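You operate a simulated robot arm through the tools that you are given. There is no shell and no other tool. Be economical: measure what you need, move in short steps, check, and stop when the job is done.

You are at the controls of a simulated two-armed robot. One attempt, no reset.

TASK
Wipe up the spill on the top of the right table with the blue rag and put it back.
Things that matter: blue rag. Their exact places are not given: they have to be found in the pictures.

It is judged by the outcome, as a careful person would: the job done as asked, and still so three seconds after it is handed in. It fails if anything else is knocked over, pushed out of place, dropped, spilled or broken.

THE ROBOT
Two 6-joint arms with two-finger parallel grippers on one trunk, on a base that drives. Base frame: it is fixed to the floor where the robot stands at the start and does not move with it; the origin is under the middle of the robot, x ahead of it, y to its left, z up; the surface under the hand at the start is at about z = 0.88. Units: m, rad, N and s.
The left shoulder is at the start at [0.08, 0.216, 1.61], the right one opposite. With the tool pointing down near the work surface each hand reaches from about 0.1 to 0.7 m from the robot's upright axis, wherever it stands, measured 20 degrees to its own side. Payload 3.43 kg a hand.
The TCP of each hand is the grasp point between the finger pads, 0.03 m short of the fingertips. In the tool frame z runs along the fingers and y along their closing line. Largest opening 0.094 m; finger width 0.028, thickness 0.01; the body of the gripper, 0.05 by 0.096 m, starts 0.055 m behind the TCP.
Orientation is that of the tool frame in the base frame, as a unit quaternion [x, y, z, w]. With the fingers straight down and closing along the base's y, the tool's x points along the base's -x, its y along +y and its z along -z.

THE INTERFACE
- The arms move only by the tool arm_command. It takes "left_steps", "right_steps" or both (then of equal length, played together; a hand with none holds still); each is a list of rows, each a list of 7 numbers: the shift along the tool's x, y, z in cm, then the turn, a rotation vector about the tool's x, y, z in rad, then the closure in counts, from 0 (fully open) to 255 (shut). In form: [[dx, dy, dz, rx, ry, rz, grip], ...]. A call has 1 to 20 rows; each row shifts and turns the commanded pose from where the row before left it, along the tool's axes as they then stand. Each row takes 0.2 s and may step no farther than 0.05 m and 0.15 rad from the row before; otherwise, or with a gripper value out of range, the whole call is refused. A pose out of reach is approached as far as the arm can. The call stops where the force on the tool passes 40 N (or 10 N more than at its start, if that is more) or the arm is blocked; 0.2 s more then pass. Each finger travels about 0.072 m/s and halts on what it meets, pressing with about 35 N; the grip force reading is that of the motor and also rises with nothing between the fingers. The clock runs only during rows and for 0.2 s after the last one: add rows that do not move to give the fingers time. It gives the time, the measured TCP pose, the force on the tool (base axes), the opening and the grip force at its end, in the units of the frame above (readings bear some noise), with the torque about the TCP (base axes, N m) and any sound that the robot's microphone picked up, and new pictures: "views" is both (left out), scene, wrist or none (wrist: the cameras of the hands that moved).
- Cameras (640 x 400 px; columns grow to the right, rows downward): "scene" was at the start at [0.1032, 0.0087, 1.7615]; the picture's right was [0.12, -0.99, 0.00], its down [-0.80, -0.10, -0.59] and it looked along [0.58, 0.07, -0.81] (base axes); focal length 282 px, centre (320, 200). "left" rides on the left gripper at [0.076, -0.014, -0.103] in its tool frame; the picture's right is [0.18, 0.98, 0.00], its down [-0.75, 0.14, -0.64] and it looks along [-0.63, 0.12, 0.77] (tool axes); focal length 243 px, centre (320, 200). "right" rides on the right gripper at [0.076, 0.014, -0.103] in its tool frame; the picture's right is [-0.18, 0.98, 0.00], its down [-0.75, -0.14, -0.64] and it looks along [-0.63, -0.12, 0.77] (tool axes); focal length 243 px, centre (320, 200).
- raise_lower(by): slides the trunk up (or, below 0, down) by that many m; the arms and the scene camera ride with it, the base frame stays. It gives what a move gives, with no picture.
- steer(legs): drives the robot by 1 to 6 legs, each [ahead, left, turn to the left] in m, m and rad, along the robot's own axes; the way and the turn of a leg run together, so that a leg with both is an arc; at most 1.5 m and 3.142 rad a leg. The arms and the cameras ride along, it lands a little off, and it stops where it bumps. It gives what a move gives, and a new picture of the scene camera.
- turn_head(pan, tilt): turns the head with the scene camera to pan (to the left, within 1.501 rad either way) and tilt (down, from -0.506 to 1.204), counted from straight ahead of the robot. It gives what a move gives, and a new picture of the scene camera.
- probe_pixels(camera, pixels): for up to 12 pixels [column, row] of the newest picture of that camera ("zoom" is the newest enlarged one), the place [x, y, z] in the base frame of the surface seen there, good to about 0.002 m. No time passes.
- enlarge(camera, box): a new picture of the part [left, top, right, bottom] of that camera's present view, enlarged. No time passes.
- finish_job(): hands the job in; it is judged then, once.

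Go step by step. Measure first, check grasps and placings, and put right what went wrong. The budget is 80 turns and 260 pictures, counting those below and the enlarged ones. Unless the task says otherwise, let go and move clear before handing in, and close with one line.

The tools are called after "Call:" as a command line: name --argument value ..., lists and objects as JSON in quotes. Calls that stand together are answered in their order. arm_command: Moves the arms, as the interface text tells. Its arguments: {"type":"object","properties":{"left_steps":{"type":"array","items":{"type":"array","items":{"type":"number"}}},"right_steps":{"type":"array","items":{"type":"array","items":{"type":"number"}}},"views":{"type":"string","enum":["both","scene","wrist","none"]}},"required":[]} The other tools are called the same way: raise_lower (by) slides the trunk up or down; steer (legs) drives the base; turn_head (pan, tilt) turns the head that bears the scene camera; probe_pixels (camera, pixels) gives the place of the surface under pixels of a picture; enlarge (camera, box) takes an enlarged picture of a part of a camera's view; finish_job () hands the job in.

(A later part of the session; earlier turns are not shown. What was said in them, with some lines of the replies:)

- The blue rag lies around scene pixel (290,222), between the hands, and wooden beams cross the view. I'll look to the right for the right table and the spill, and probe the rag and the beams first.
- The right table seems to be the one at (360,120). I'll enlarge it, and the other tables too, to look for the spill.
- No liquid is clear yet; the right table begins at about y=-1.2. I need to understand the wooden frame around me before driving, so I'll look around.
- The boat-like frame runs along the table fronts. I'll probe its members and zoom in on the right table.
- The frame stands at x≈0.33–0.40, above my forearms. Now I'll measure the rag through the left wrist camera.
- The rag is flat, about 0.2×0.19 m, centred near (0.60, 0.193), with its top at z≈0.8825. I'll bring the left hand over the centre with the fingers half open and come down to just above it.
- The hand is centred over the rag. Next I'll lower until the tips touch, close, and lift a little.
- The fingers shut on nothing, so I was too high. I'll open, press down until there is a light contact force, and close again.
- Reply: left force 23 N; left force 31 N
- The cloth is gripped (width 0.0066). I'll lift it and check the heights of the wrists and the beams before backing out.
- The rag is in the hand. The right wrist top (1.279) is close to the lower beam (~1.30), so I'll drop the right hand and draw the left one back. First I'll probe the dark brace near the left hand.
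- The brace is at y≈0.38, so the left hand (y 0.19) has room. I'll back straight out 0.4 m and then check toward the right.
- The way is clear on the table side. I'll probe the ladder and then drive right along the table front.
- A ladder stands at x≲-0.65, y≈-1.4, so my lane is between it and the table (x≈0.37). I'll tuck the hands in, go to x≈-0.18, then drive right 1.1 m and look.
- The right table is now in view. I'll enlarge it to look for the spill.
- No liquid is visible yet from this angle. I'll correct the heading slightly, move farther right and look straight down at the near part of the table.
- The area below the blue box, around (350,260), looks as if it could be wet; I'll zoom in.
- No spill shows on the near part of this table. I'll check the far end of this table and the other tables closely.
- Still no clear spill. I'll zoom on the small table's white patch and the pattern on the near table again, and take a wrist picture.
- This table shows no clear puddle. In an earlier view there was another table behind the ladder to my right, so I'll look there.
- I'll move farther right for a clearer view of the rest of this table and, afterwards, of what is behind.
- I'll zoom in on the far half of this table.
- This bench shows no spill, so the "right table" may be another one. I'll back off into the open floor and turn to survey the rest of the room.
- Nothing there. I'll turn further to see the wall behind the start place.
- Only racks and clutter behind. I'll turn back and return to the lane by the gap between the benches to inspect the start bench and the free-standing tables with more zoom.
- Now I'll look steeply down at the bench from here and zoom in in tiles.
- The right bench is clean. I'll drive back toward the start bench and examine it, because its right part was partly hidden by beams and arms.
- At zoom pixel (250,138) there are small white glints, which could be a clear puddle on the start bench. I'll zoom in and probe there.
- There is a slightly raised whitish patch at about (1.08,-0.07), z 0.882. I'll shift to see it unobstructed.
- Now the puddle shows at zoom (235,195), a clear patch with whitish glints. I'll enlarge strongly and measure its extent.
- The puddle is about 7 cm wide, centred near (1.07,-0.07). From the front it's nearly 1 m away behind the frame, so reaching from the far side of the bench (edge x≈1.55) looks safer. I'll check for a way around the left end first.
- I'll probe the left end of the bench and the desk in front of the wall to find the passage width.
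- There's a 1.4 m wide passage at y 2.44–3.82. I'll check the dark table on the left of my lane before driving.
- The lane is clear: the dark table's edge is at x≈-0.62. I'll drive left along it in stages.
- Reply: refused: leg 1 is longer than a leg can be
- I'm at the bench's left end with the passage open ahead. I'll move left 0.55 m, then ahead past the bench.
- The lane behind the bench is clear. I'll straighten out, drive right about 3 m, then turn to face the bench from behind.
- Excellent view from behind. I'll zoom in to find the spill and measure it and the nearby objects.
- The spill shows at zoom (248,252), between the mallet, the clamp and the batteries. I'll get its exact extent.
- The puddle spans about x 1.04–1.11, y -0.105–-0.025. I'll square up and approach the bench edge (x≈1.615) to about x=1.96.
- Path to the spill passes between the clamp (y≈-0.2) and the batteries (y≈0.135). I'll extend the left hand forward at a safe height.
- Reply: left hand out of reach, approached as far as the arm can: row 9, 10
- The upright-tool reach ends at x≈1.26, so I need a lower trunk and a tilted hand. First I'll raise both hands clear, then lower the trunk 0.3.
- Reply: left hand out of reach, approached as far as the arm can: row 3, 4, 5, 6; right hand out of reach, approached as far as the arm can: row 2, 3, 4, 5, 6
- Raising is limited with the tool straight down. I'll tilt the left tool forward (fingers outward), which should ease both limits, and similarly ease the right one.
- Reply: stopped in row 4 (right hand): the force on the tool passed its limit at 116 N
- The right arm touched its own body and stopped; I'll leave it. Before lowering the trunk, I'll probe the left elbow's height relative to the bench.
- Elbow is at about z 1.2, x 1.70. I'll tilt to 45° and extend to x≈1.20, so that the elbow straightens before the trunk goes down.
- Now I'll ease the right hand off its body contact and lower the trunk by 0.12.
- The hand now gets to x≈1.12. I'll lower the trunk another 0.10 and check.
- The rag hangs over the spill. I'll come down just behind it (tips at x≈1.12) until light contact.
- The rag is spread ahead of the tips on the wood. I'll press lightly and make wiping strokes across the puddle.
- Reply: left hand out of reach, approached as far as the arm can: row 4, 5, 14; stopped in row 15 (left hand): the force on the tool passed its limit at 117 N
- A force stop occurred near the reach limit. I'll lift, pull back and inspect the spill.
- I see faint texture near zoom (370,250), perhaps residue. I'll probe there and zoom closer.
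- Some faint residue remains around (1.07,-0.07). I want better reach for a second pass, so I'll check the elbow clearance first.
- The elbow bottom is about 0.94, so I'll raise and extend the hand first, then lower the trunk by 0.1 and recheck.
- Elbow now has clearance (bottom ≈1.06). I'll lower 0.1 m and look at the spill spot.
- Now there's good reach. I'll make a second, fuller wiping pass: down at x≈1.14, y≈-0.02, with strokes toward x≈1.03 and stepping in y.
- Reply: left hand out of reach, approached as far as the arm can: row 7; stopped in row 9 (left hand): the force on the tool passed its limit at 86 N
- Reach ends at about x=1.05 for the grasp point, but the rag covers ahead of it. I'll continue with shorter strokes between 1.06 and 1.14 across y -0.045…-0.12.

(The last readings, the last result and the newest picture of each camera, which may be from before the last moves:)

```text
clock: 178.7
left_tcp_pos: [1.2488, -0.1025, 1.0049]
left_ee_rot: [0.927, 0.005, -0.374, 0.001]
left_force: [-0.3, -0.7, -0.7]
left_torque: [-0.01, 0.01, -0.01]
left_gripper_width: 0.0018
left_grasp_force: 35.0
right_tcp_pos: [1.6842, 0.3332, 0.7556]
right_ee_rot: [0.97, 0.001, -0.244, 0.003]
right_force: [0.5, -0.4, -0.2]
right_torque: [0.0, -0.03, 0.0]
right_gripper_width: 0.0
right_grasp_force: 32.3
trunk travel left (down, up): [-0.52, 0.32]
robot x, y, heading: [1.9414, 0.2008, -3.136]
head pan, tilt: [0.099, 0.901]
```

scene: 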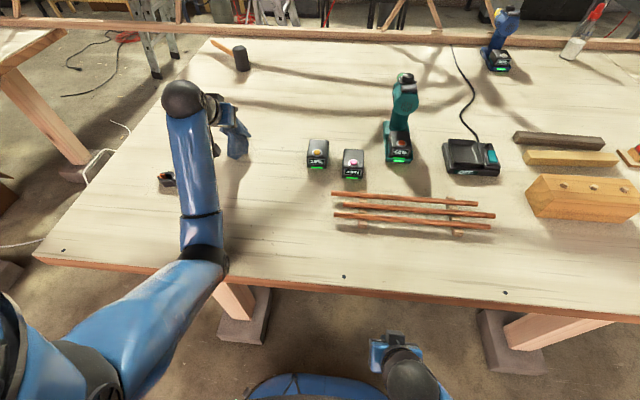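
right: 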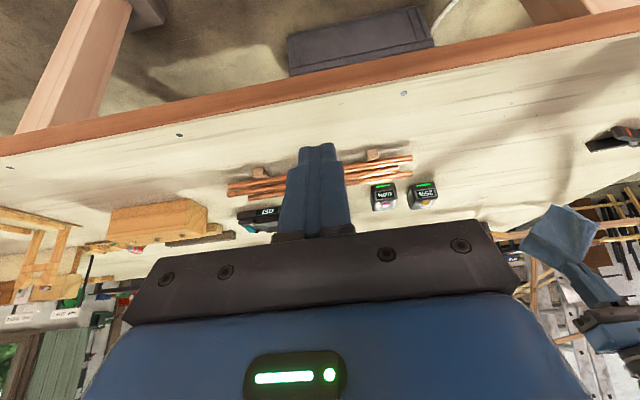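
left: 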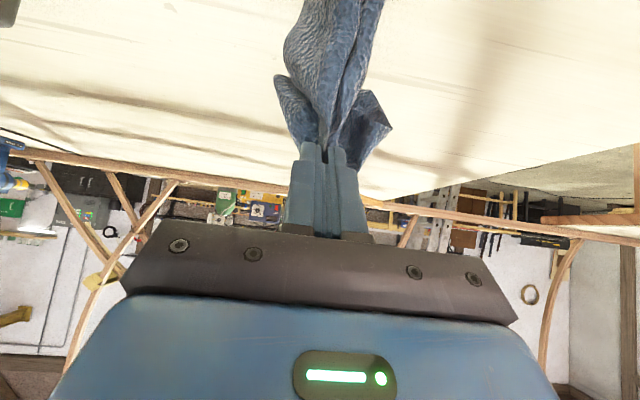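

I'll inspect the spill spot and check the elbow clearance again.

Call:
enlarge --camera "scene" --box '[220, 90, 300, 140]'

Call:
probe_pixels --camera "scene" --pixels '[[255, 115], [262, 118], [270, 115], [260, 108], [200, 235], [210, 240], [200, 210], [222, 262]]'

Call:
enlarge --camera "left" --box '[160, 0, 480, 200]'

```text
8.00 times, centred on (260, 115) of scene
```

zoom: 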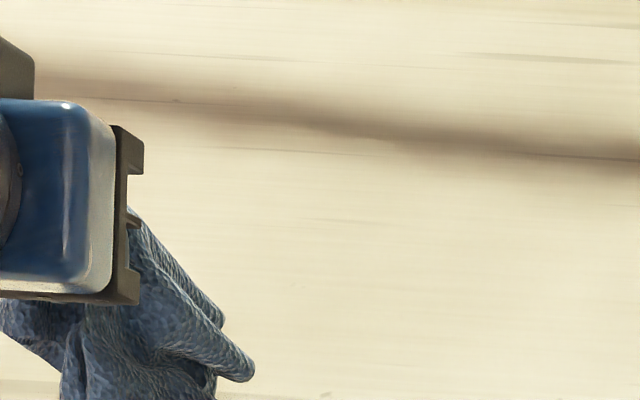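

```text
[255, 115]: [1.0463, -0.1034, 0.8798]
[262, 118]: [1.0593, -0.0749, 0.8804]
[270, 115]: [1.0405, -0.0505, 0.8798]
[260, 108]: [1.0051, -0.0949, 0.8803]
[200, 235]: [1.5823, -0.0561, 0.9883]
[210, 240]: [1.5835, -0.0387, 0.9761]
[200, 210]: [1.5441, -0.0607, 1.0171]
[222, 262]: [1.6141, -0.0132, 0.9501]
```

```text
2.00 times, centred on (320, 100) of left
```

zoom: 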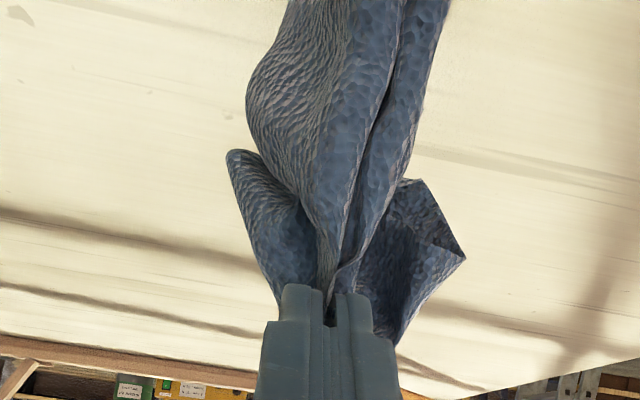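

No trace of the puddle is visible now. The elbow is close to the tabletop, so I'll raise the trunk and pull the hand back, then check from above where the glint used to show.

Call:
raise_lower --by 0.31

Call:
arm_command --left_steps '[[2.2, 0, -2.0, 0, 0, 0, 255], [2.5, -1, 0, 0, 0.12, 0, 255], [2.5, -1, 0, 0, 0.12, 0, 255], [2.5, -1, 0, 0, 0.12, 0, 255], [2.5, 0, 0, 0, 0.12, 0, 255], [2.5, 0, 0, 0, 0.12, 0, 255], [2.5, 0, 0, 0, 0.1, 0, 255]]' --views "scene"

Call:
enlarge --camera "scene" --box '[220, 120, 340, 195]'

```text
clock: 181.8
left_tcp_pos: [1.2555, -0.1039, 1.2922]
left_ee_rot: [0.932, 0.005, -0.363, -0.003]
left_force: [0.6, 0.3, -0.3]
left_torque: [0.0, 0.02, 0.02]
left_gripper_width: 0.0022
left_grasp_force: 35.0
right_tcp_pos: [1.6853, 0.3301, 1.0616]
right_ee_rot: [0.97, 0.001, -0.242, 0.002]
right_force: [-0.5, -0.9, -0.7]
right_torque: [0.0, -0.03, -0.01]
right_gripper_width: 0.0001
right_grasp_force: 32.6
trunk travel left (down, up): [-0.83, 0.01]
robot x, y, heading: [1.9427, 0.2044, -3.139]
head pan, tilt: [0.099, 0.901]
```

```text
clock: 183.4
left_tcp_pos: [1.3399, -0.0795, 1.1177]
left_ee_rot: [1.0, 0.004, -0.02, -0.005]
left_force: [0.4, -0.3, -1.1]
left_torque: [-0.01, -0.02, 0.01]
left_gripper_width: 0.0022
left_grasp_force: 35.1
left hand out of reach, approached as far as the arm can: row 4, 5, 6, 7
right_tcp_pos: [1.6862, 0.3311, 1.0614]
right_ee_rot: [0.97, 0.001, -0.242, 0.002]
right_force: [-0.2, 0.4, 0.1]
right_torque: [-0.02, 0.0, -0.02]
right_gripper_width: 0.0
right_grasp_force: 33.2
trunk travel left (down, up): [-0.83, 0.01]
robot x, y, heading: [1.9443, 0.2028, -3.136]
head pan, tilt: [0.099, 0.901]
```

scene: 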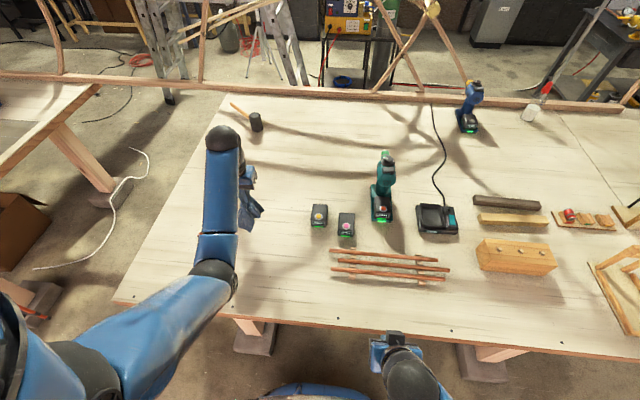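

```text
5.33 times, centred on (280, 158) of scene
```

zoom: 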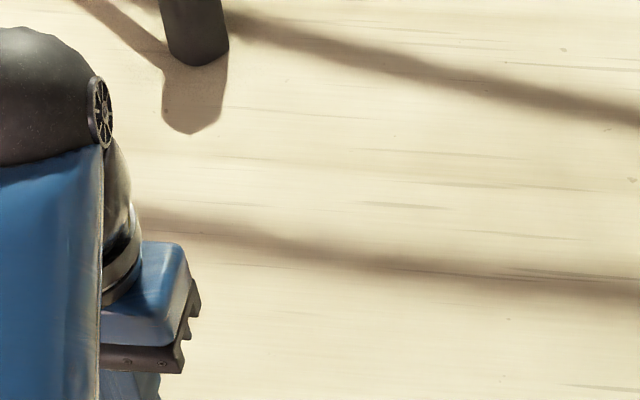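

The tool is upright again. I'll retract the hand to the travel pose, back off, and check the spill spot from the same viewpoint as before.

Call:
arm_command --left_steps '[[4, 0, 0, 0, 0, 0, 255], [4, -0.5, 0.5, 0, 0, 0, 255], [4, -0.5, 0.5, 0, 0, 0, 255], [4, -0.5, 1, 0, 0, 0, 255], [4, -0.5, 1, 0, 0, 0, 255], [4, -0.5, 1, 0, 0, 0, 255]]' --views "none"

Call:
turn_head --pan 0.0 --tilt 0.7

Call:
steer --legs '[[-0.38, 0, 0.0]]'

Call:
enlarge --camera "scene" --box '[200, 150, 320, 225]'

```text
clock: 184.8
left_tcp_pos: [1.5585, -0.057, 1.0313]
left_ee_rot: [1.0, 0.004, -0.021, -0.006]
left_force: [-0.3, -0.2, 0.5]
left_torque: [0.01, -0.03, 0.0]
left_gripper_width: 0.002
left_grasp_force: 35.0
left hand out of reach, approached as far as the arm can: row 1, 2, 3
right_tcp_pos: [1.6878, 0.3301, 1.0621]
right_ee_rot: [0.97, 0.0, -0.243, 0.001]
right_force: [-0.2, 0.3, 0.2]
right_torque: [-0.01, 0.05, 0.0]
right_gripper_width: 0.0002
right_grasp_force: 32.6
trunk travel left (down, up): [-0.83, 0.01]
robot x, y, heading: [1.944, 0.2052, -3.138]
head pan, tilt: [0.099, 0.901]
```

```text
clock: 185.5
left_tcp_pos: [1.5566, -0.0574, 1.0318]
left_ee_rot: [1.0, 0.005, -0.021, -0.005]
left_force: [0.2, -0.2, -1.3]
left_torque: [-0.02, -0.01, -0.01]
left_gripper_width: 0.0022
left_grasp_force: 35.1
right_tcp_pos: [1.687, 0.3303, 1.0612]
right_ee_rot: [0.97, 0.0, -0.242, 0.001]
right_force: [0.3, 0.0, 0.8]
right_torque: [0.03, 0.03, 0.03]
right_gripper_width: 0.0001
right_grasp_force: 33.2
trunk travel left (down, up): [-0.83, 0.01]
robot x, y, heading: [1.9454, 0.201, -3.139]
head pan, tilt: [0.0, 0.7]
```

scene: 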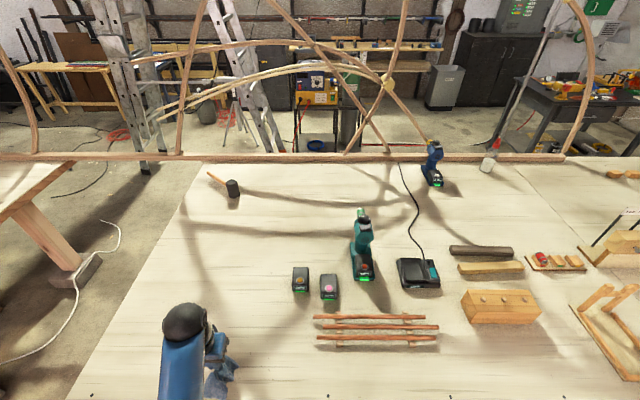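

```text
clock: 187.9
left_tcp_pos: [1.9307, -0.0559, 1.0291]
left_ee_rot: [1.0, 0.006, -0.019, -0.005]
left_force: [-0.7, 0.0, -0.8]
left_torque: [0.0, -0.02, 0.04]
left_gripper_width: 0.0022
left_grasp_force: 34.8
right_tcp_pos: [2.0583, 0.3314, 1.0603]
right_ee_rot: [0.97, 0.002, -0.241, 0.002]
right_force: [-0.2, -0.6, 0.2]
right_torque: [-0.02, -0.02, -0.01]
right_gripper_width: 0.0
right_grasp_force: 33.0
trunk travel left (down, up): [-0.83, 0.01]
robot x, y, heading: [2.3192, 0.21, -3.133]
head pan, tilt: [0.0, 0.7]
```

scene: 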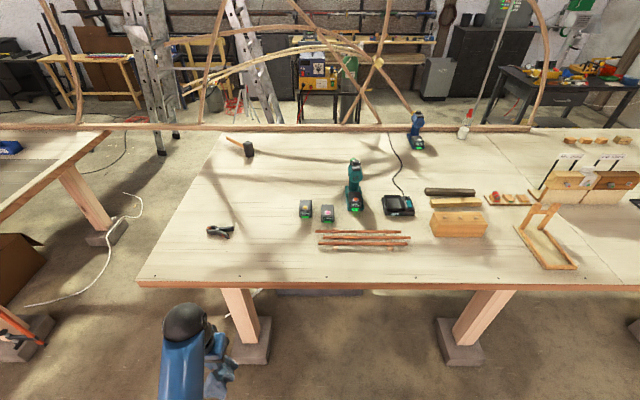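

```text
5.33 times, centred on (260, 188) of scene
```

zoom: 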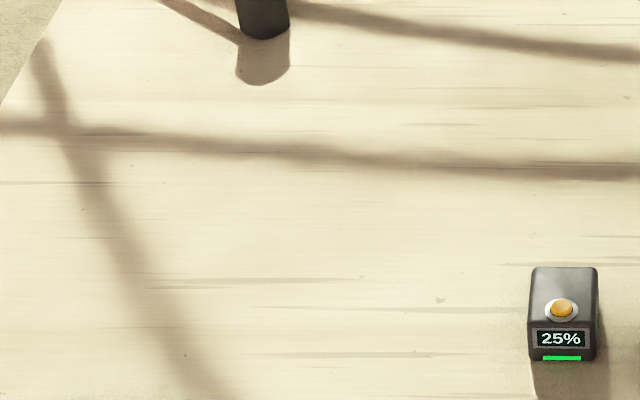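

The spill is gone: no glint or outline where it was. For safety I'll take one look at the other bench from this side before returning the rag.

Call:
turn_head --pan 0.95 --tilt 0.5

Call:
enlarge --camera "scene" --box '[150, 80, 410, 240]'

```text
clock: 189.2
left_tcp_pos: [1.9329, -0.0563, 1.0309]
left_ee_rot: [1.0, 0.006, -0.02, -0.005]
left_force: [-0.3, 0.3, 0.2]
left_torque: [0.01, -0.01, -0.03]
left_gripper_width: 0.0018
left_grasp_force: 34.8
right_tcp_pos: [2.0609, 0.3322, 1.0612]
right_ee_rot: [0.97, 0.003, -0.242, 0.002]
right_force: [0.0, 0.8, -0.2]
right_torque: [-0.01, -0.01, -0.01]
right_gripper_width: 0.0001
right_grasp_force: 32.5
trunk travel left (down, up): [-0.83, 0.01]
robot x, y, heading: [2.3184, 0.2047, -3.133]
head pan, tilt: [0.949, 0.499]
```

scene: 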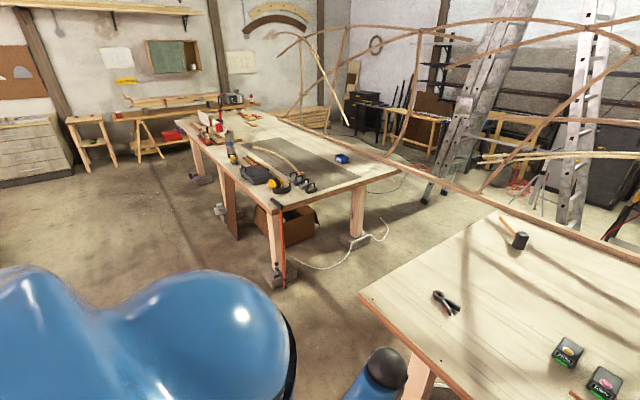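

```text
2.46 times, centred on (280, 160) of scene
```

zoom: 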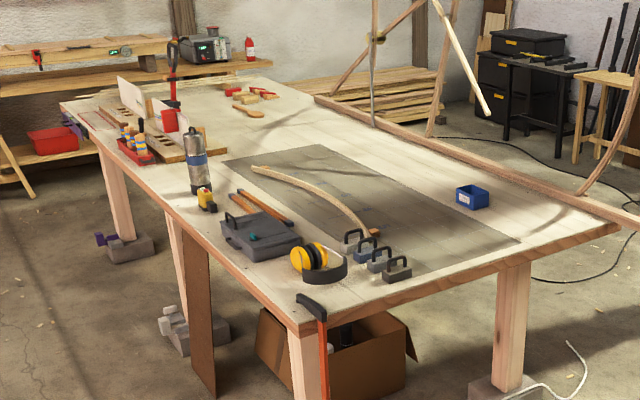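

The other bench is dry, so it's time to return the rag. I'll retrace the route: turn, then drive left along the back of the bench.

Call:
turn_head --pan 0.0 --tilt 0.8

Call:
steer --legs '[[0, 0, 3.133], [0, 1.5, 0], [0, 1.5, 0]]'

```text
clock: 190.4
left_tcp_pos: [1.9342, -0.0563, 1.03]
left_ee_rot: [1.0, 0.006, -0.021, -0.005]
left_force: [1.2, 0.4, -0.2]
left_torque: [0.02, -0.02, -0.03]
left_gripper_width: 0.0021
left_grasp_force: 34.7
right_tcp_pos: [2.0608, 0.3323, 1.0613]
right_ee_rot: [0.97, 0.003, -0.242, 0.003]
right_force: [-0.5, 0.4, -0.1]
right_torque: [-0.01, -0.03, 0.0]
right_gripper_width: 0.0001
right_grasp_force: 33.1
trunk travel left (down, up): [-0.83, 0.01]
robot x, y, heading: [2.3215, 0.2068, -3.138]
head pan, tilt: [0.0, 0.799]
```

scene: 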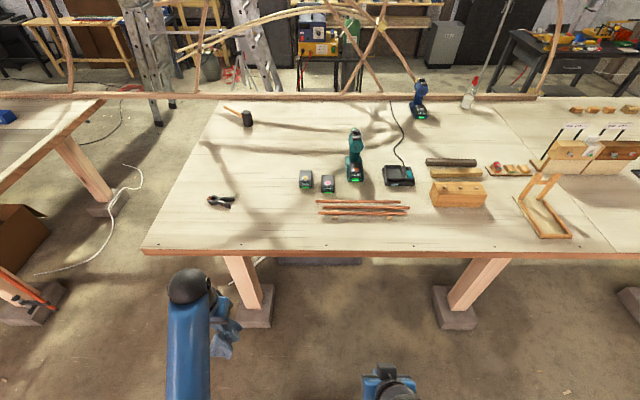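

```text
clock: 212.3
left_tcp_pos: [2.7148, 3.4865, 1.0322]
left_ee_rot: [-0.001, 1.0, -0.003, 0.021]
left_force: [-0.1, -0.2, 0.9]
left_torque: [0.0, 0.01, -0.04]
left_gripper_width: 0.0023
left_grasp_force: 34.8
right_tcp_pos: [2.5844, 3.1001, 1.0607]
right_ee_rot: [0.002, 0.97, 0.0, 0.242]
right_force: [-0.6, 0.0, -0.5]
right_torque: [-0.01, -0.06, -0.04]
right_gripper_width: 0.0
right_grasp_force: 32.7
trunk travel left (down, up): [-0.83, 0.01]
robot x, y, heading: [2.3256, 3.2285, -0.005]
head pan, tilt: [0.0, 0.799]
```

scene: 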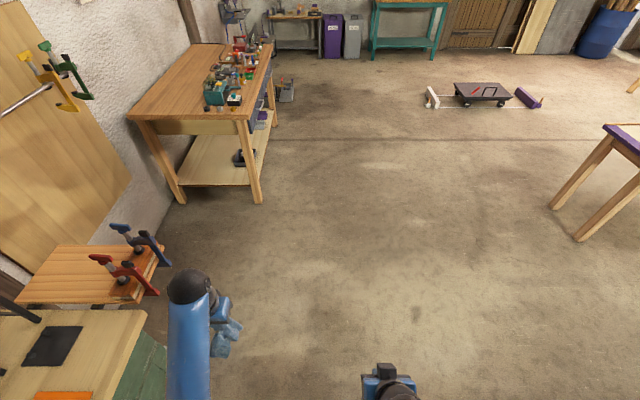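

I'm at the passage. I'll tuck the left hand 6 cm closer, then go back through the passage and sideways toward the start.

Call:
arm_command --left_steps '[[3, -2, 0, 0, 0.02, 0, 255], [3, -2, 0, 0, 0.02, 0, 255]]' --views "none"

Call:
turn_head --pan -0.9 --tilt 0.6

Call:
steer --legs '[[0, -0.1, 0.005], [-1.25, 0, 0], [-1.22, 0, 0]]'

```text
clock: 212.9
left_tcp_pos: [2.6549, 3.4474, 1.0316]
left_ee_rot: [-0.002, 1.0, -0.004, 0.002]
left_force: [-1.3, -1.3, -0.1]
left_torque: [-0.03, -0.03, -0.04]
left_gripper_width: 0.0022
left_grasp_force: 34.8
right_tcp_pos: [2.5817, 3.1001, 1.0612]
right_ee_rot: [0.002, 0.97, 0.001, 0.243]
right_force: [-0.1, -0.1, 0.0]
right_torque: [0.0, -0.01, 0.03]
right_gripper_width: 0.0002
right_grasp_force: 33.2
trunk travel left (down, up): [-0.83, 0.01]
robot x, y, heading: [2.3291, 3.2275, -0.004]
head pan, tilt: [0.0, 0.799]
```

```text
clock: 214.1
left_tcp_pos: [2.6578, 3.449, 1.0291]
left_ee_rot: [-0.002, 1.0, -0.005, 0.001]
left_force: [0.2, 0.5, 0.3]
left_torque: [-0.01, 0.0, -0.03]
left_gripper_width: 0.0024
left_grasp_force: 35.6
right_tcp_pos: [2.5844, 3.1016, 1.0614]
right_ee_rot: [0.001, 0.97, 0.002, 0.242]
right_force: [0.9, -0.2, -0.3]
right_torque: [-0.01, -0.03, 0.0]
right_gripper_width: 0.0004
right_grasp_force: 33.5
trunk travel left (down, up): [-0.83, 0.01]
robot x, y, heading: [2.324, 3.2279, -0.002]
head pan, tilt: [-0.901, 0.6]
```

scene: 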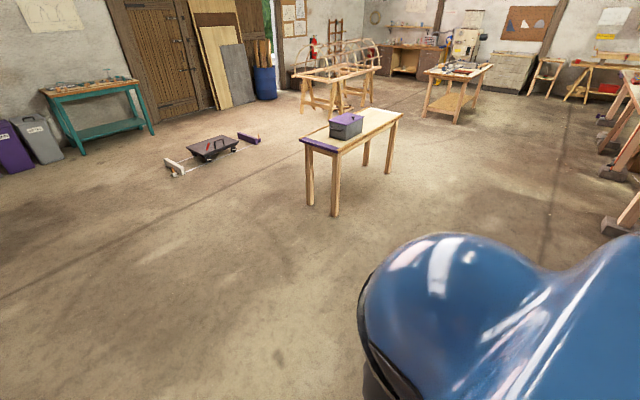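

```text
clock: 227.0
left_tcp_pos: [0.168, 3.3213, 1.0297]
left_ee_rot: [-0.011, 1.0, -0.005, 0.001]
left_force: [-0.1, -0.8, -0.7]
left_torque: [-0.03, 0.01, -0.02]
left_gripper_width: 0.0019
left_grasp_force: 35.4
right_tcp_pos: [0.1018, 2.9704, 1.0612]
right_ee_rot: [-0.007, 0.97, 0.003, 0.242]
right_force: [-0.8, -0.8, 0.0]
right_torque: [-0.01, -0.01, -0.01]
right_gripper_width: 0.0
right_grasp_force: 32.8
trunk travel left (down, up): [-0.83, 0.01]
robot x, y, heading: [-0.1604, 3.0944, 0.016]
head pan, tilt: [-0.901, 0.6]
```

scene: 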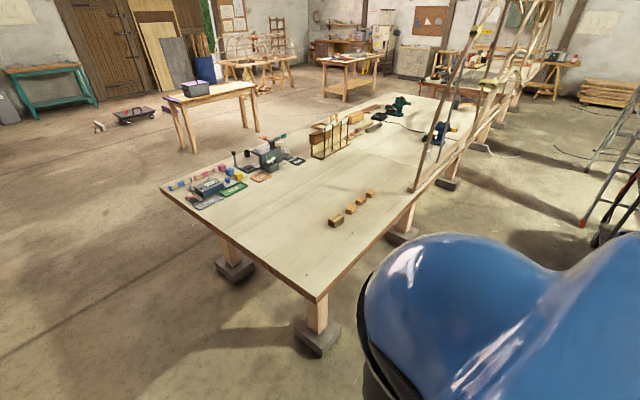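

The passage is clear. I'll go right along the bench front back to y≈0.15.

Call:
steer --legs '[[-0.05, -1.45, -0.016], [0.0, -1.45, 0.0]]'

Call:
turn_head --pan 0.2 --tilt 0.9

```text
clock: 240.8
left_tcp_pos: [0.1643, 0.4539, 1.0302]
left_ee_rot: [-0.013, 1.0, -0.005, 0.001]
left_force: [-0.7, 0.0, 0.2]
left_torque: [-0.02, 0.01, -0.01]
left_gripper_width: 0.002
left_grasp_force: 34.6
right_tcp_pos: [0.0997, 0.1048, 1.0619]
right_ee_rot: [-0.008, 0.97, 0.002, 0.242]
right_force: [0.0, 0.5, -0.7]
right_torque: [-0.01, 0.01, 0.0]
right_gripper_width: 0.0
right_grasp_force: 33.3
trunk travel left (down, up): [-0.83, 0.01]
robot x, y, heading: [-0.1594, 0.2216, 0.026]
head pan, tilt: [-0.901, 0.6]
```

scene: 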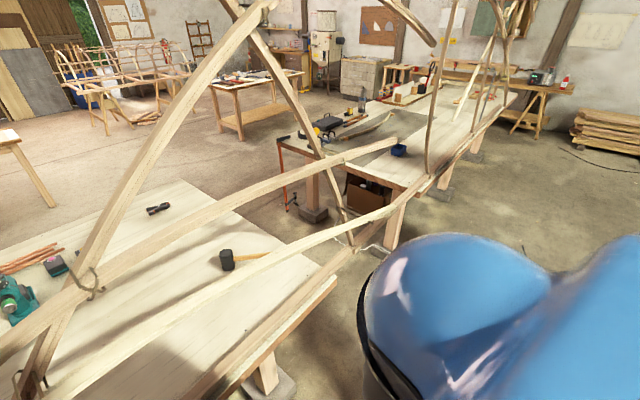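

```text
clock: 242.2
left_tcp_pos: [0.1631, 0.4544, 1.0306]
left_ee_rot: [-0.013, 1.0, -0.005, 0.001]
left_force: [0.9, -1.0, 0.0]
left_torque: [-0.05, -0.02, -0.04]
left_gripper_width: 0.0022
left_grasp_force: 35.5
right_tcp_pos: [0.0998, 0.1041, 1.0616]
right_ee_rot: [-0.01, 0.97, 0.004, 0.241]
right_force: [-0.6, -0.4, 0.2]
right_torque: [0.01, 0.0, 0.0]
right_gripper_width: 0.0
right_grasp_force: 33.7
trunk travel left (down, up): [-0.83, 0.01]
robot x, y, heading: [-0.1609, 0.2271, 0.024]
head pan, tilt: [0.201, 0.901]
```

scene: 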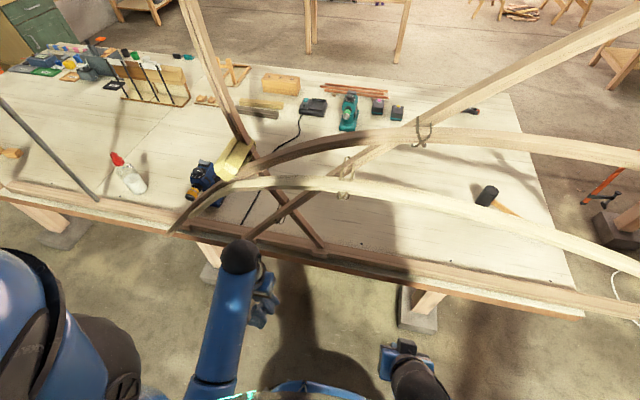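

I'll shift right 0.25 m so the left hand lines up with the opening at y≈0.19, then check the brace position.

Call:
steer --legs '[[0, -0.25, -0.025], [0.07, 0, 0]]'

Call:
enlarge --camera "left" --box '[0, 0, 640, 400]'

```text
clock: 244.6
left_tcp_pos: [0.2294, 0.1988, 1.0343]
left_ee_rot: [-0.001, 1.0, -0.006, 0.005]
left_force: [-0.2, -0.1, -0.3]
left_torque: [-0.01, -0.06, -0.02]
left_gripper_width: 0.0023
left_grasp_force: 34.5
right_tcp_pos: [0.1559, -0.1504, 1.0644]
right_ee_rot: [0.001, 0.969, 0.001, 0.247]
right_force: [-0.9, 0.5, 0.0]
right_torque: [0.0, -0.07, -0.01]
right_gripper_width: 0.0
right_grasp_force: 33.1
trunk travel left (down, up): [-0.83, 0.01]
robot x, y, heading: [-0.0874, -0.0233, -0.002]
head pan, tilt: [0.201, 0.901]
```

scene: 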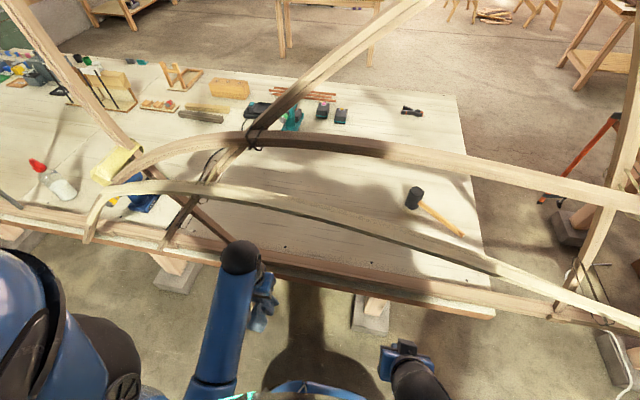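

```text
1.00 times, centred on (320, 200) of left (not enlarged: the box is as wide or as high as the picture)
```

zoom: 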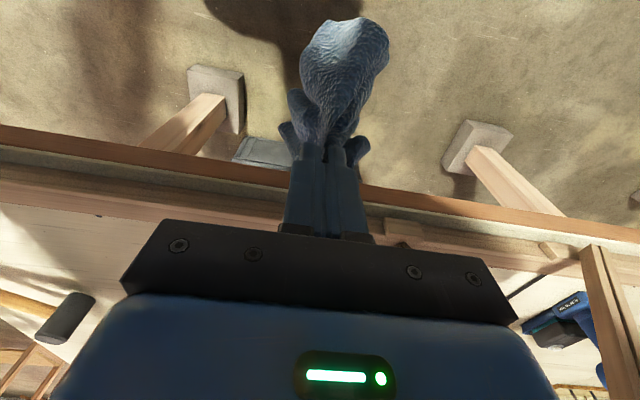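

I'll probe the brace and beam near the left hand's path.

Call:
probe_pixels --camera "scene" --pixels '[[225, 235], [210, 215], [190, 205], [240, 190], [255, 195], [238, 248], [180, 230], [270, 262]]'

```text
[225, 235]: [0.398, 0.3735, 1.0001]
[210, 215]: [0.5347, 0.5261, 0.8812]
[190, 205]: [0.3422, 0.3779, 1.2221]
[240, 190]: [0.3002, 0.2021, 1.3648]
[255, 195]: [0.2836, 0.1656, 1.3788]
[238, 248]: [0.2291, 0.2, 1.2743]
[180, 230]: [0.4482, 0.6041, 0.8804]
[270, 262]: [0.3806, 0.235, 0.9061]
```

The opening is clear (brace at y≥0.37 at z≥1.0, beam at z≈1.37 versus wrist top 1.27). I'll advance the left hand over the rag's original place.

Call:
arm_command --left_steps '[[0, -0.7, -2, 0, 0, 0, 255], [-4, 0, 0, 0, 0, 0, 255], [-4, 0, 0, 0, 0, 0, 255], [-4, 0, 0, 0, 0, 0, 255], [-4, 0, 0, 0, 0, 0, 255], [-4, 0, 0, 0, 0, 0, 255], [-4, 0, 0, 0, 0, 0, 255], [-4, 0, 0, 0, 0, 0, 255], [-4, 0, 0, 0, 0, 0, 255], [-4, 0, 0, 0, 0, 0, 255], [-1, 0, 0, 0, 0, 0, 255]]' --views "both"

```text
clock: 247.2
left_tcp_pos: [0.5789, 0.1898, 1.0038]
left_ee_rot: [0.001, 1.0, -0.006, -0.023]
left_force: [0.0, -0.8, 0.1]
left_torque: [-0.03, 0.01, -0.04]
left_gripper_width: 0.0024
left_grasp_force: 35.2
left hand out of reach, approached as far as the arm can: row 1, 2
right_tcp_pos: [0.1618, -0.1493, 1.0628]
right_ee_rot: [0.001, 0.97, 0.0, 0.242]
right_force: [0.1, 0.0, 0.3]
right_torque: [0.0, 0.02, -0.02]
right_gripper_width: 0.0
right_grasp_force: 32.7
trunk travel left (down, up): [-0.83, 0.01]
robot x, y, heading: [-0.0947, -0.0238, 0.005]
head pan, tilt: [0.201, 0.901]
stopped in row 11 (left hand): the arm was blocked; the commanded pose is now the measured one
```

scene: 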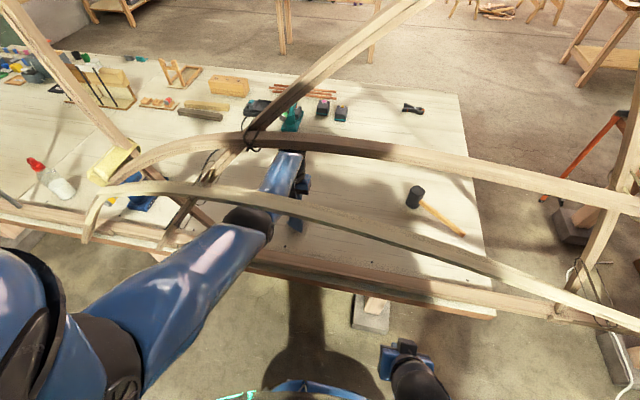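
left: 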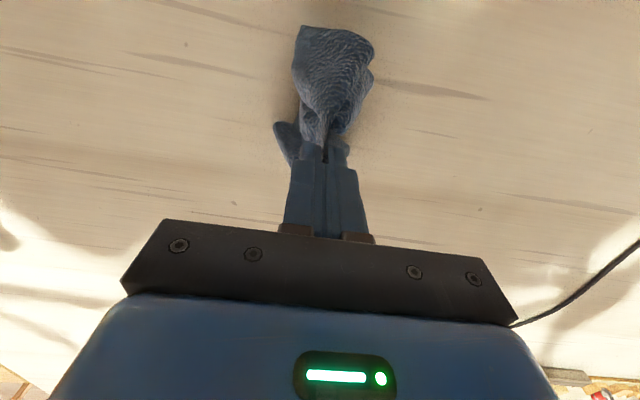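

The arm was blocked at x≈0.579, probably where the elbow meets the lower beam. I'll probe the elbow area.

Call:
probe_pixels --camera "scene" --pixels '[[265, 220], [245, 212], [265, 205], [245, 192], [235, 235], [285, 165], [270, 203], [225, 230]]'

Call:
enlarge --camera "scene" --box '[190, 130, 350, 260]'

```text
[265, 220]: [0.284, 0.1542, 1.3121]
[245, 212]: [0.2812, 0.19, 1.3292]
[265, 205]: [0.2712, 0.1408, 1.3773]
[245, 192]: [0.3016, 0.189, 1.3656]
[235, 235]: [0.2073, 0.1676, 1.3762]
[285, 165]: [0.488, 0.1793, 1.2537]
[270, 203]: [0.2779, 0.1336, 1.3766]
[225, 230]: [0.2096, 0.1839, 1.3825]
```

```text
3.08 times, centred on (270, 195) of scene
```

zoom: 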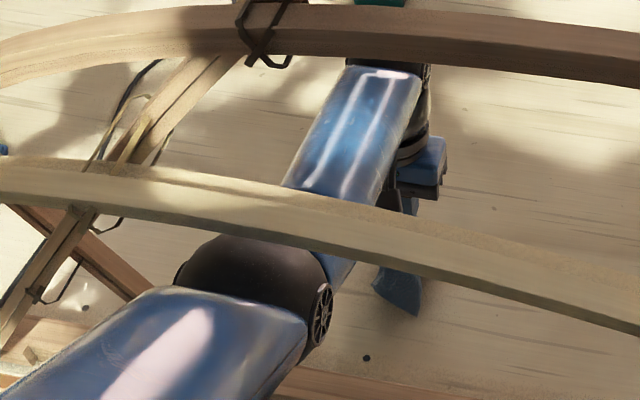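

The elbow top (1.33) reached the underside of the lower beam. I'll retract 8 cm, drive 0.08 m closer (as at the start, where this reach was free), and then continue.

Call:
arm_command --left_steps '[[4, 0, 0, 0, 0, 0, 255], [4, 0, 0, 0, 0.04, 0, 255], [2, 0, 0, 0, 0, 0, 255]]' --views "none"

Call:
steer --legs '[[0.09, 0.01, 0]]'

Call:
arm_command --left_steps '[[-2, 0, 0, 0, 0, 0, 255], [-1.0, 0, 0, 0, 0, 0, 255]]' --views "both"

```text
clock: 248.0
left_tcp_pos: [0.4868, 0.1879, 1.0155]
left_ee_rot: [0.001, 0.999, -0.005, -0.036]
left_force: [0.1, 0.5, -1.0]
left_torque: [0.0, 0.02, -0.01]
left_gripper_width: 0.0021
left_grasp_force: 35.8
right_tcp_pos: [0.1634, -0.1511, 1.0615]
right_ee_rot: [0.002, 0.97, 0.0, 0.243]
right_force: [0.2, -0.1, 0.2]
right_torque: [0.03, -0.02, 0.0]
right_gripper_width: 0.0
right_grasp_force: 33.4
trunk travel left (down, up): [-0.83, 0.01]
robot x, y, heading: [-0.0966, -0.0227, -0.002]
head pan, tilt: [0.201, 0.901]
```

```text
clock: 249.1
left_tcp_pos: [0.5699, 0.198, 1.02]
left_ee_rot: [0.0, 0.999, -0.004, -0.032]
left_force: [-0.7, 0.1, 0.8]
left_torque: [0.02, -0.05, -0.03]
left_gripper_width: 0.0024
left_grasp_force: 35.1
right_tcp_pos: [0.2438, -0.1436, 1.0634]
right_ee_rot: [0.001, 0.969, 0.002, 0.246]
right_force: [-1.3, -0.1, 0.6]
right_torque: [0.02, -0.03, 0.03]
right_gripper_width: 0.0001
right_grasp_force: 32.9
trunk travel left (down, up): [-0.83, 0.01]
robot x, y, heading: [-0.0076, -0.0167, 0.003]
head pan, tilt: [0.201, 0.901]
```

scene: 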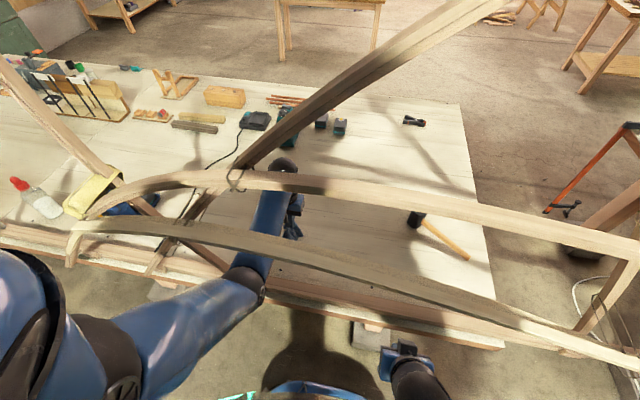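

```text
clock: 249.7
left_tcp_pos: [0.6045, 0.1982, 1.0143]
left_ee_rot: [0.0, 0.999, -0.004, -0.034]
left_force: [0.3, -0.1, -0.5]
left_torque: [0.02, -0.01, -0.03]
left_gripper_width: 0.0022
left_grasp_force: 35.1
right_tcp_pos: [0.2497, -0.1423, 1.0618]
right_ee_rot: [0.001, 0.97, 0.001, 0.243]
right_force: [-0.2, 0.1, -0.3]
right_torque: [-0.02, 0.0, 0.0]
right_gripper_width: 0.0
right_grasp_force: 33.4
trunk travel left (down, up): [-0.83, 0.01]
robot x, y, heading: [-0.001, -0.018, -0.003]
head pan, tilt: [0.201, 0.901]
```

scene: 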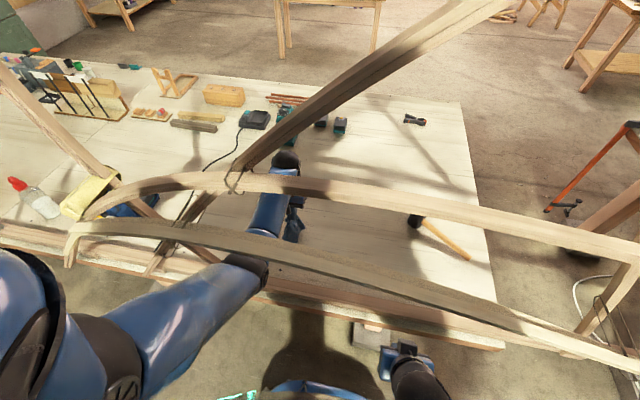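
left: 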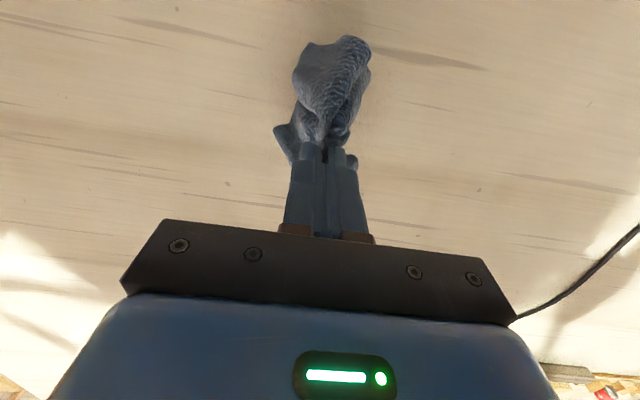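

I'm at the rag's original centre. I'll lower it to the wood and open the fingers.

Call:
arm_command --left_steps '[[0, 0.5, 3.5, 0, 0.03, 0, 255], [0.3, 0, 3.5, 0, 0.03, 0, 255], [0, 0, 2.7, 0, 0, 0, 255], [0, 0, 0, 0, 0, 0, 200], [0, 0, 0, 0, 0, 0, 140], [0, 0, 0, 0, 0, 0, 80], [0, 0, 0, 0, 0, 0, 0], [0, 0, 0, 0, 0, 0, 0], [0, 0, 0, 0, 0, 0, 0]]' --views "wrist"

Call:
arm_command --left_steps '[[0, 0, -3, 0, 0, 0, 0], [0, 0, -4, 0, 0, 0, 0], [0, 0, -4, 0, 0, 0, 0], [2, 0, 0, 0, 0, 0, 0], [0, 0, 0, 0, 0, 0, 0]]' --views "both"

```text
clock: 251.7
left_tcp_pos: [0.5942, 0.2032, 0.9169]
left_ee_rot: [0.0, 0.998, -0.004, -0.065]
left_force: [-0.3, 0.5, 0.8]
left_torque: [-0.02, 0.03, 0.0]
left_gripper_width: 0.0938
left_grasp_force: 0.1
right_tcp_pos: [0.2522, -0.1417, 1.0623]
right_ee_rot: [0.001, 0.97, 0.0, 0.242]
right_force: [0.4, 0.4, 0.2]
right_torque: [-0.02, 0.01, 0.01]
right_gripper_width: 0.0
right_grasp_force: 32.6
trunk travel left (down, up): [-0.83, 0.01]
robot x, y, heading: [-0.0042, -0.0137, -0.0]
head pan, tilt: [0.201, 0.901]
```

left: 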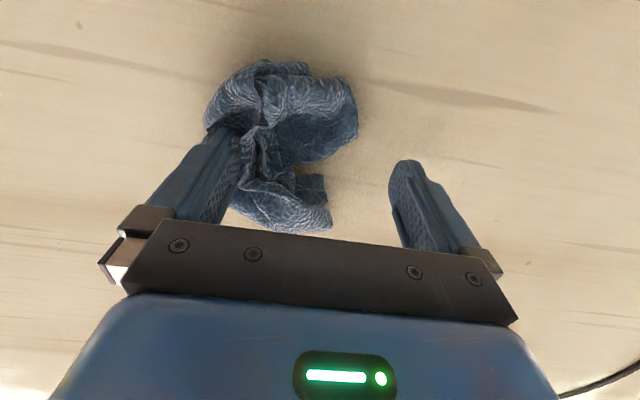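

```text
clock: 252.9
left_tcp_pos: [0.5903, 0.2033, 1.0275]
left_ee_rot: [0.001, 0.998, -0.006, -0.066]
left_force: [0.0, -0.7, 0.2]
left_torque: [0.0, 0.03, 0.0]
left_gripper_width: 0.0939
left_grasp_force: 0.0
right_tcp_pos: [0.2512, -0.1411, 1.0627]
right_ee_rot: [0.001, 0.97, 0.0, 0.242]
right_force: [-0.3, 0.1, 0.5]
right_torque: [0.01, -0.03, -0.04]
right_gripper_width: 0.0
right_grasp_force: 32.7
trunk travel left (down, up): [-0.83, 0.01]
robot x, y, heading: [-0.0039, -0.0169, 0.0]
head pan, tilt: [0.201, 0.901]
```

scene: 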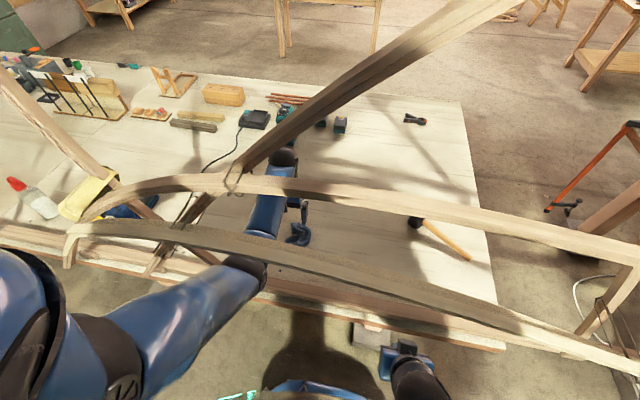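
left: 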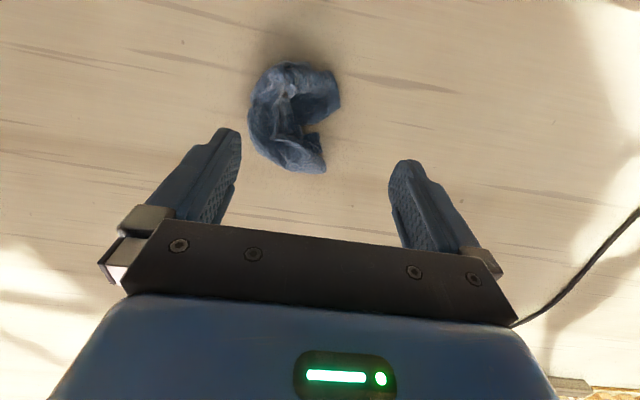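

The rag is released. I'll check its position against its original area (x 0.50–0.70, y 0.10–0.29).

Call:
probe_pixels --camera "left" --pixels '[[255, 120], [290, 75], [330, 100], [310, 165], [270, 150], [290, 110]]'

```text
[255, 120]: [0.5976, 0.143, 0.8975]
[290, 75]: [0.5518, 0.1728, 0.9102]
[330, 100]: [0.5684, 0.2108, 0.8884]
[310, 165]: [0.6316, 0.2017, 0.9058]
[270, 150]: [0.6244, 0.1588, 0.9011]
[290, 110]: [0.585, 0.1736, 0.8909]
```

The rag lies at about (0.59,0.175), within about 2 cm of its original centre. I'll draw the hand clear of it and take a last look.

Call:
arm_command --left_steps '[[3, 1.5, -0.5, 0, 0, 0, 0], [3, 1.5, 0, 0, 0, 0, 0], [3, 0, 0, 0, 0, 0, 0], [0, 0, 0, 0, 0, 0, 0]]' --views "both"

```text
clock: 253.9
left_tcp_pos: [0.5107, 0.2349, 1.0233]
left_ee_rot: [0.0, 0.998, -0.005, -0.064]
left_force: [0.5, 0.4, 0.1]
left_torque: [0.06, -0.01, 0.0]
left_gripper_width: 0.094
left_grasp_force: 0.0
left hand out of reach, approached as far as the arm can: row 2, 3
right_tcp_pos: [0.253, -0.1424, 1.0612]
right_ee_rot: [0.001, 0.971, 0.002, 0.241]
right_force: [0.8, -0.1, 0.2]
right_torque: [0.01, -0.01, -0.02]
right_gripper_width: 0.0
right_grasp_force: 33.2
trunk travel left (down, up): [-0.83, 0.01]
robot x, y, heading: [-0.0046, -0.0142, -0.0]
head pan, tilt: [0.201, 0.901]
```

scene: 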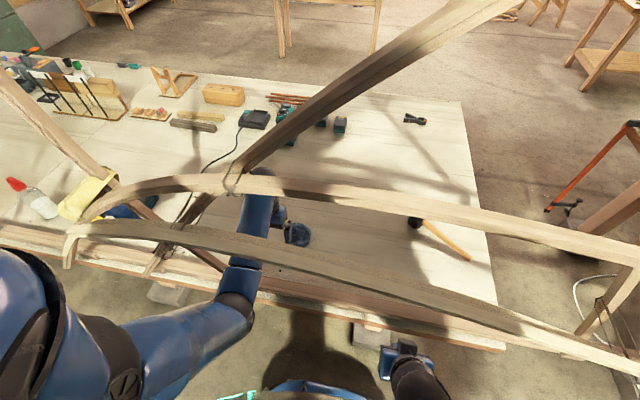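
left: 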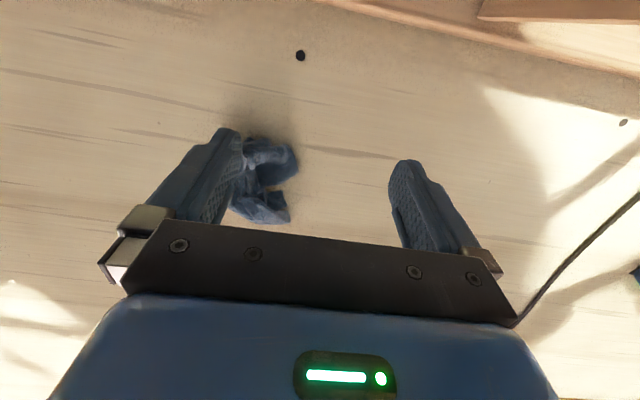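

The rag is back in its place, released and at rest. The hand is open and above it, and nothing looks disturbed, so I'm handing in.

Call:
finish_job

```text
The job is handed in.
```

I wiped up the only spill I found and put the blue rag back within about 2 cm of where it lay, though it is crumpled rather than flat. The spill was on the same bench as the rag, which is the right-hand one seen from behind. I found no spill on the other bench, and no trace of this one showed when I checked from above afterwards. The left elbow bumped the wooden frame once on the way back, and I saw nothing moved.
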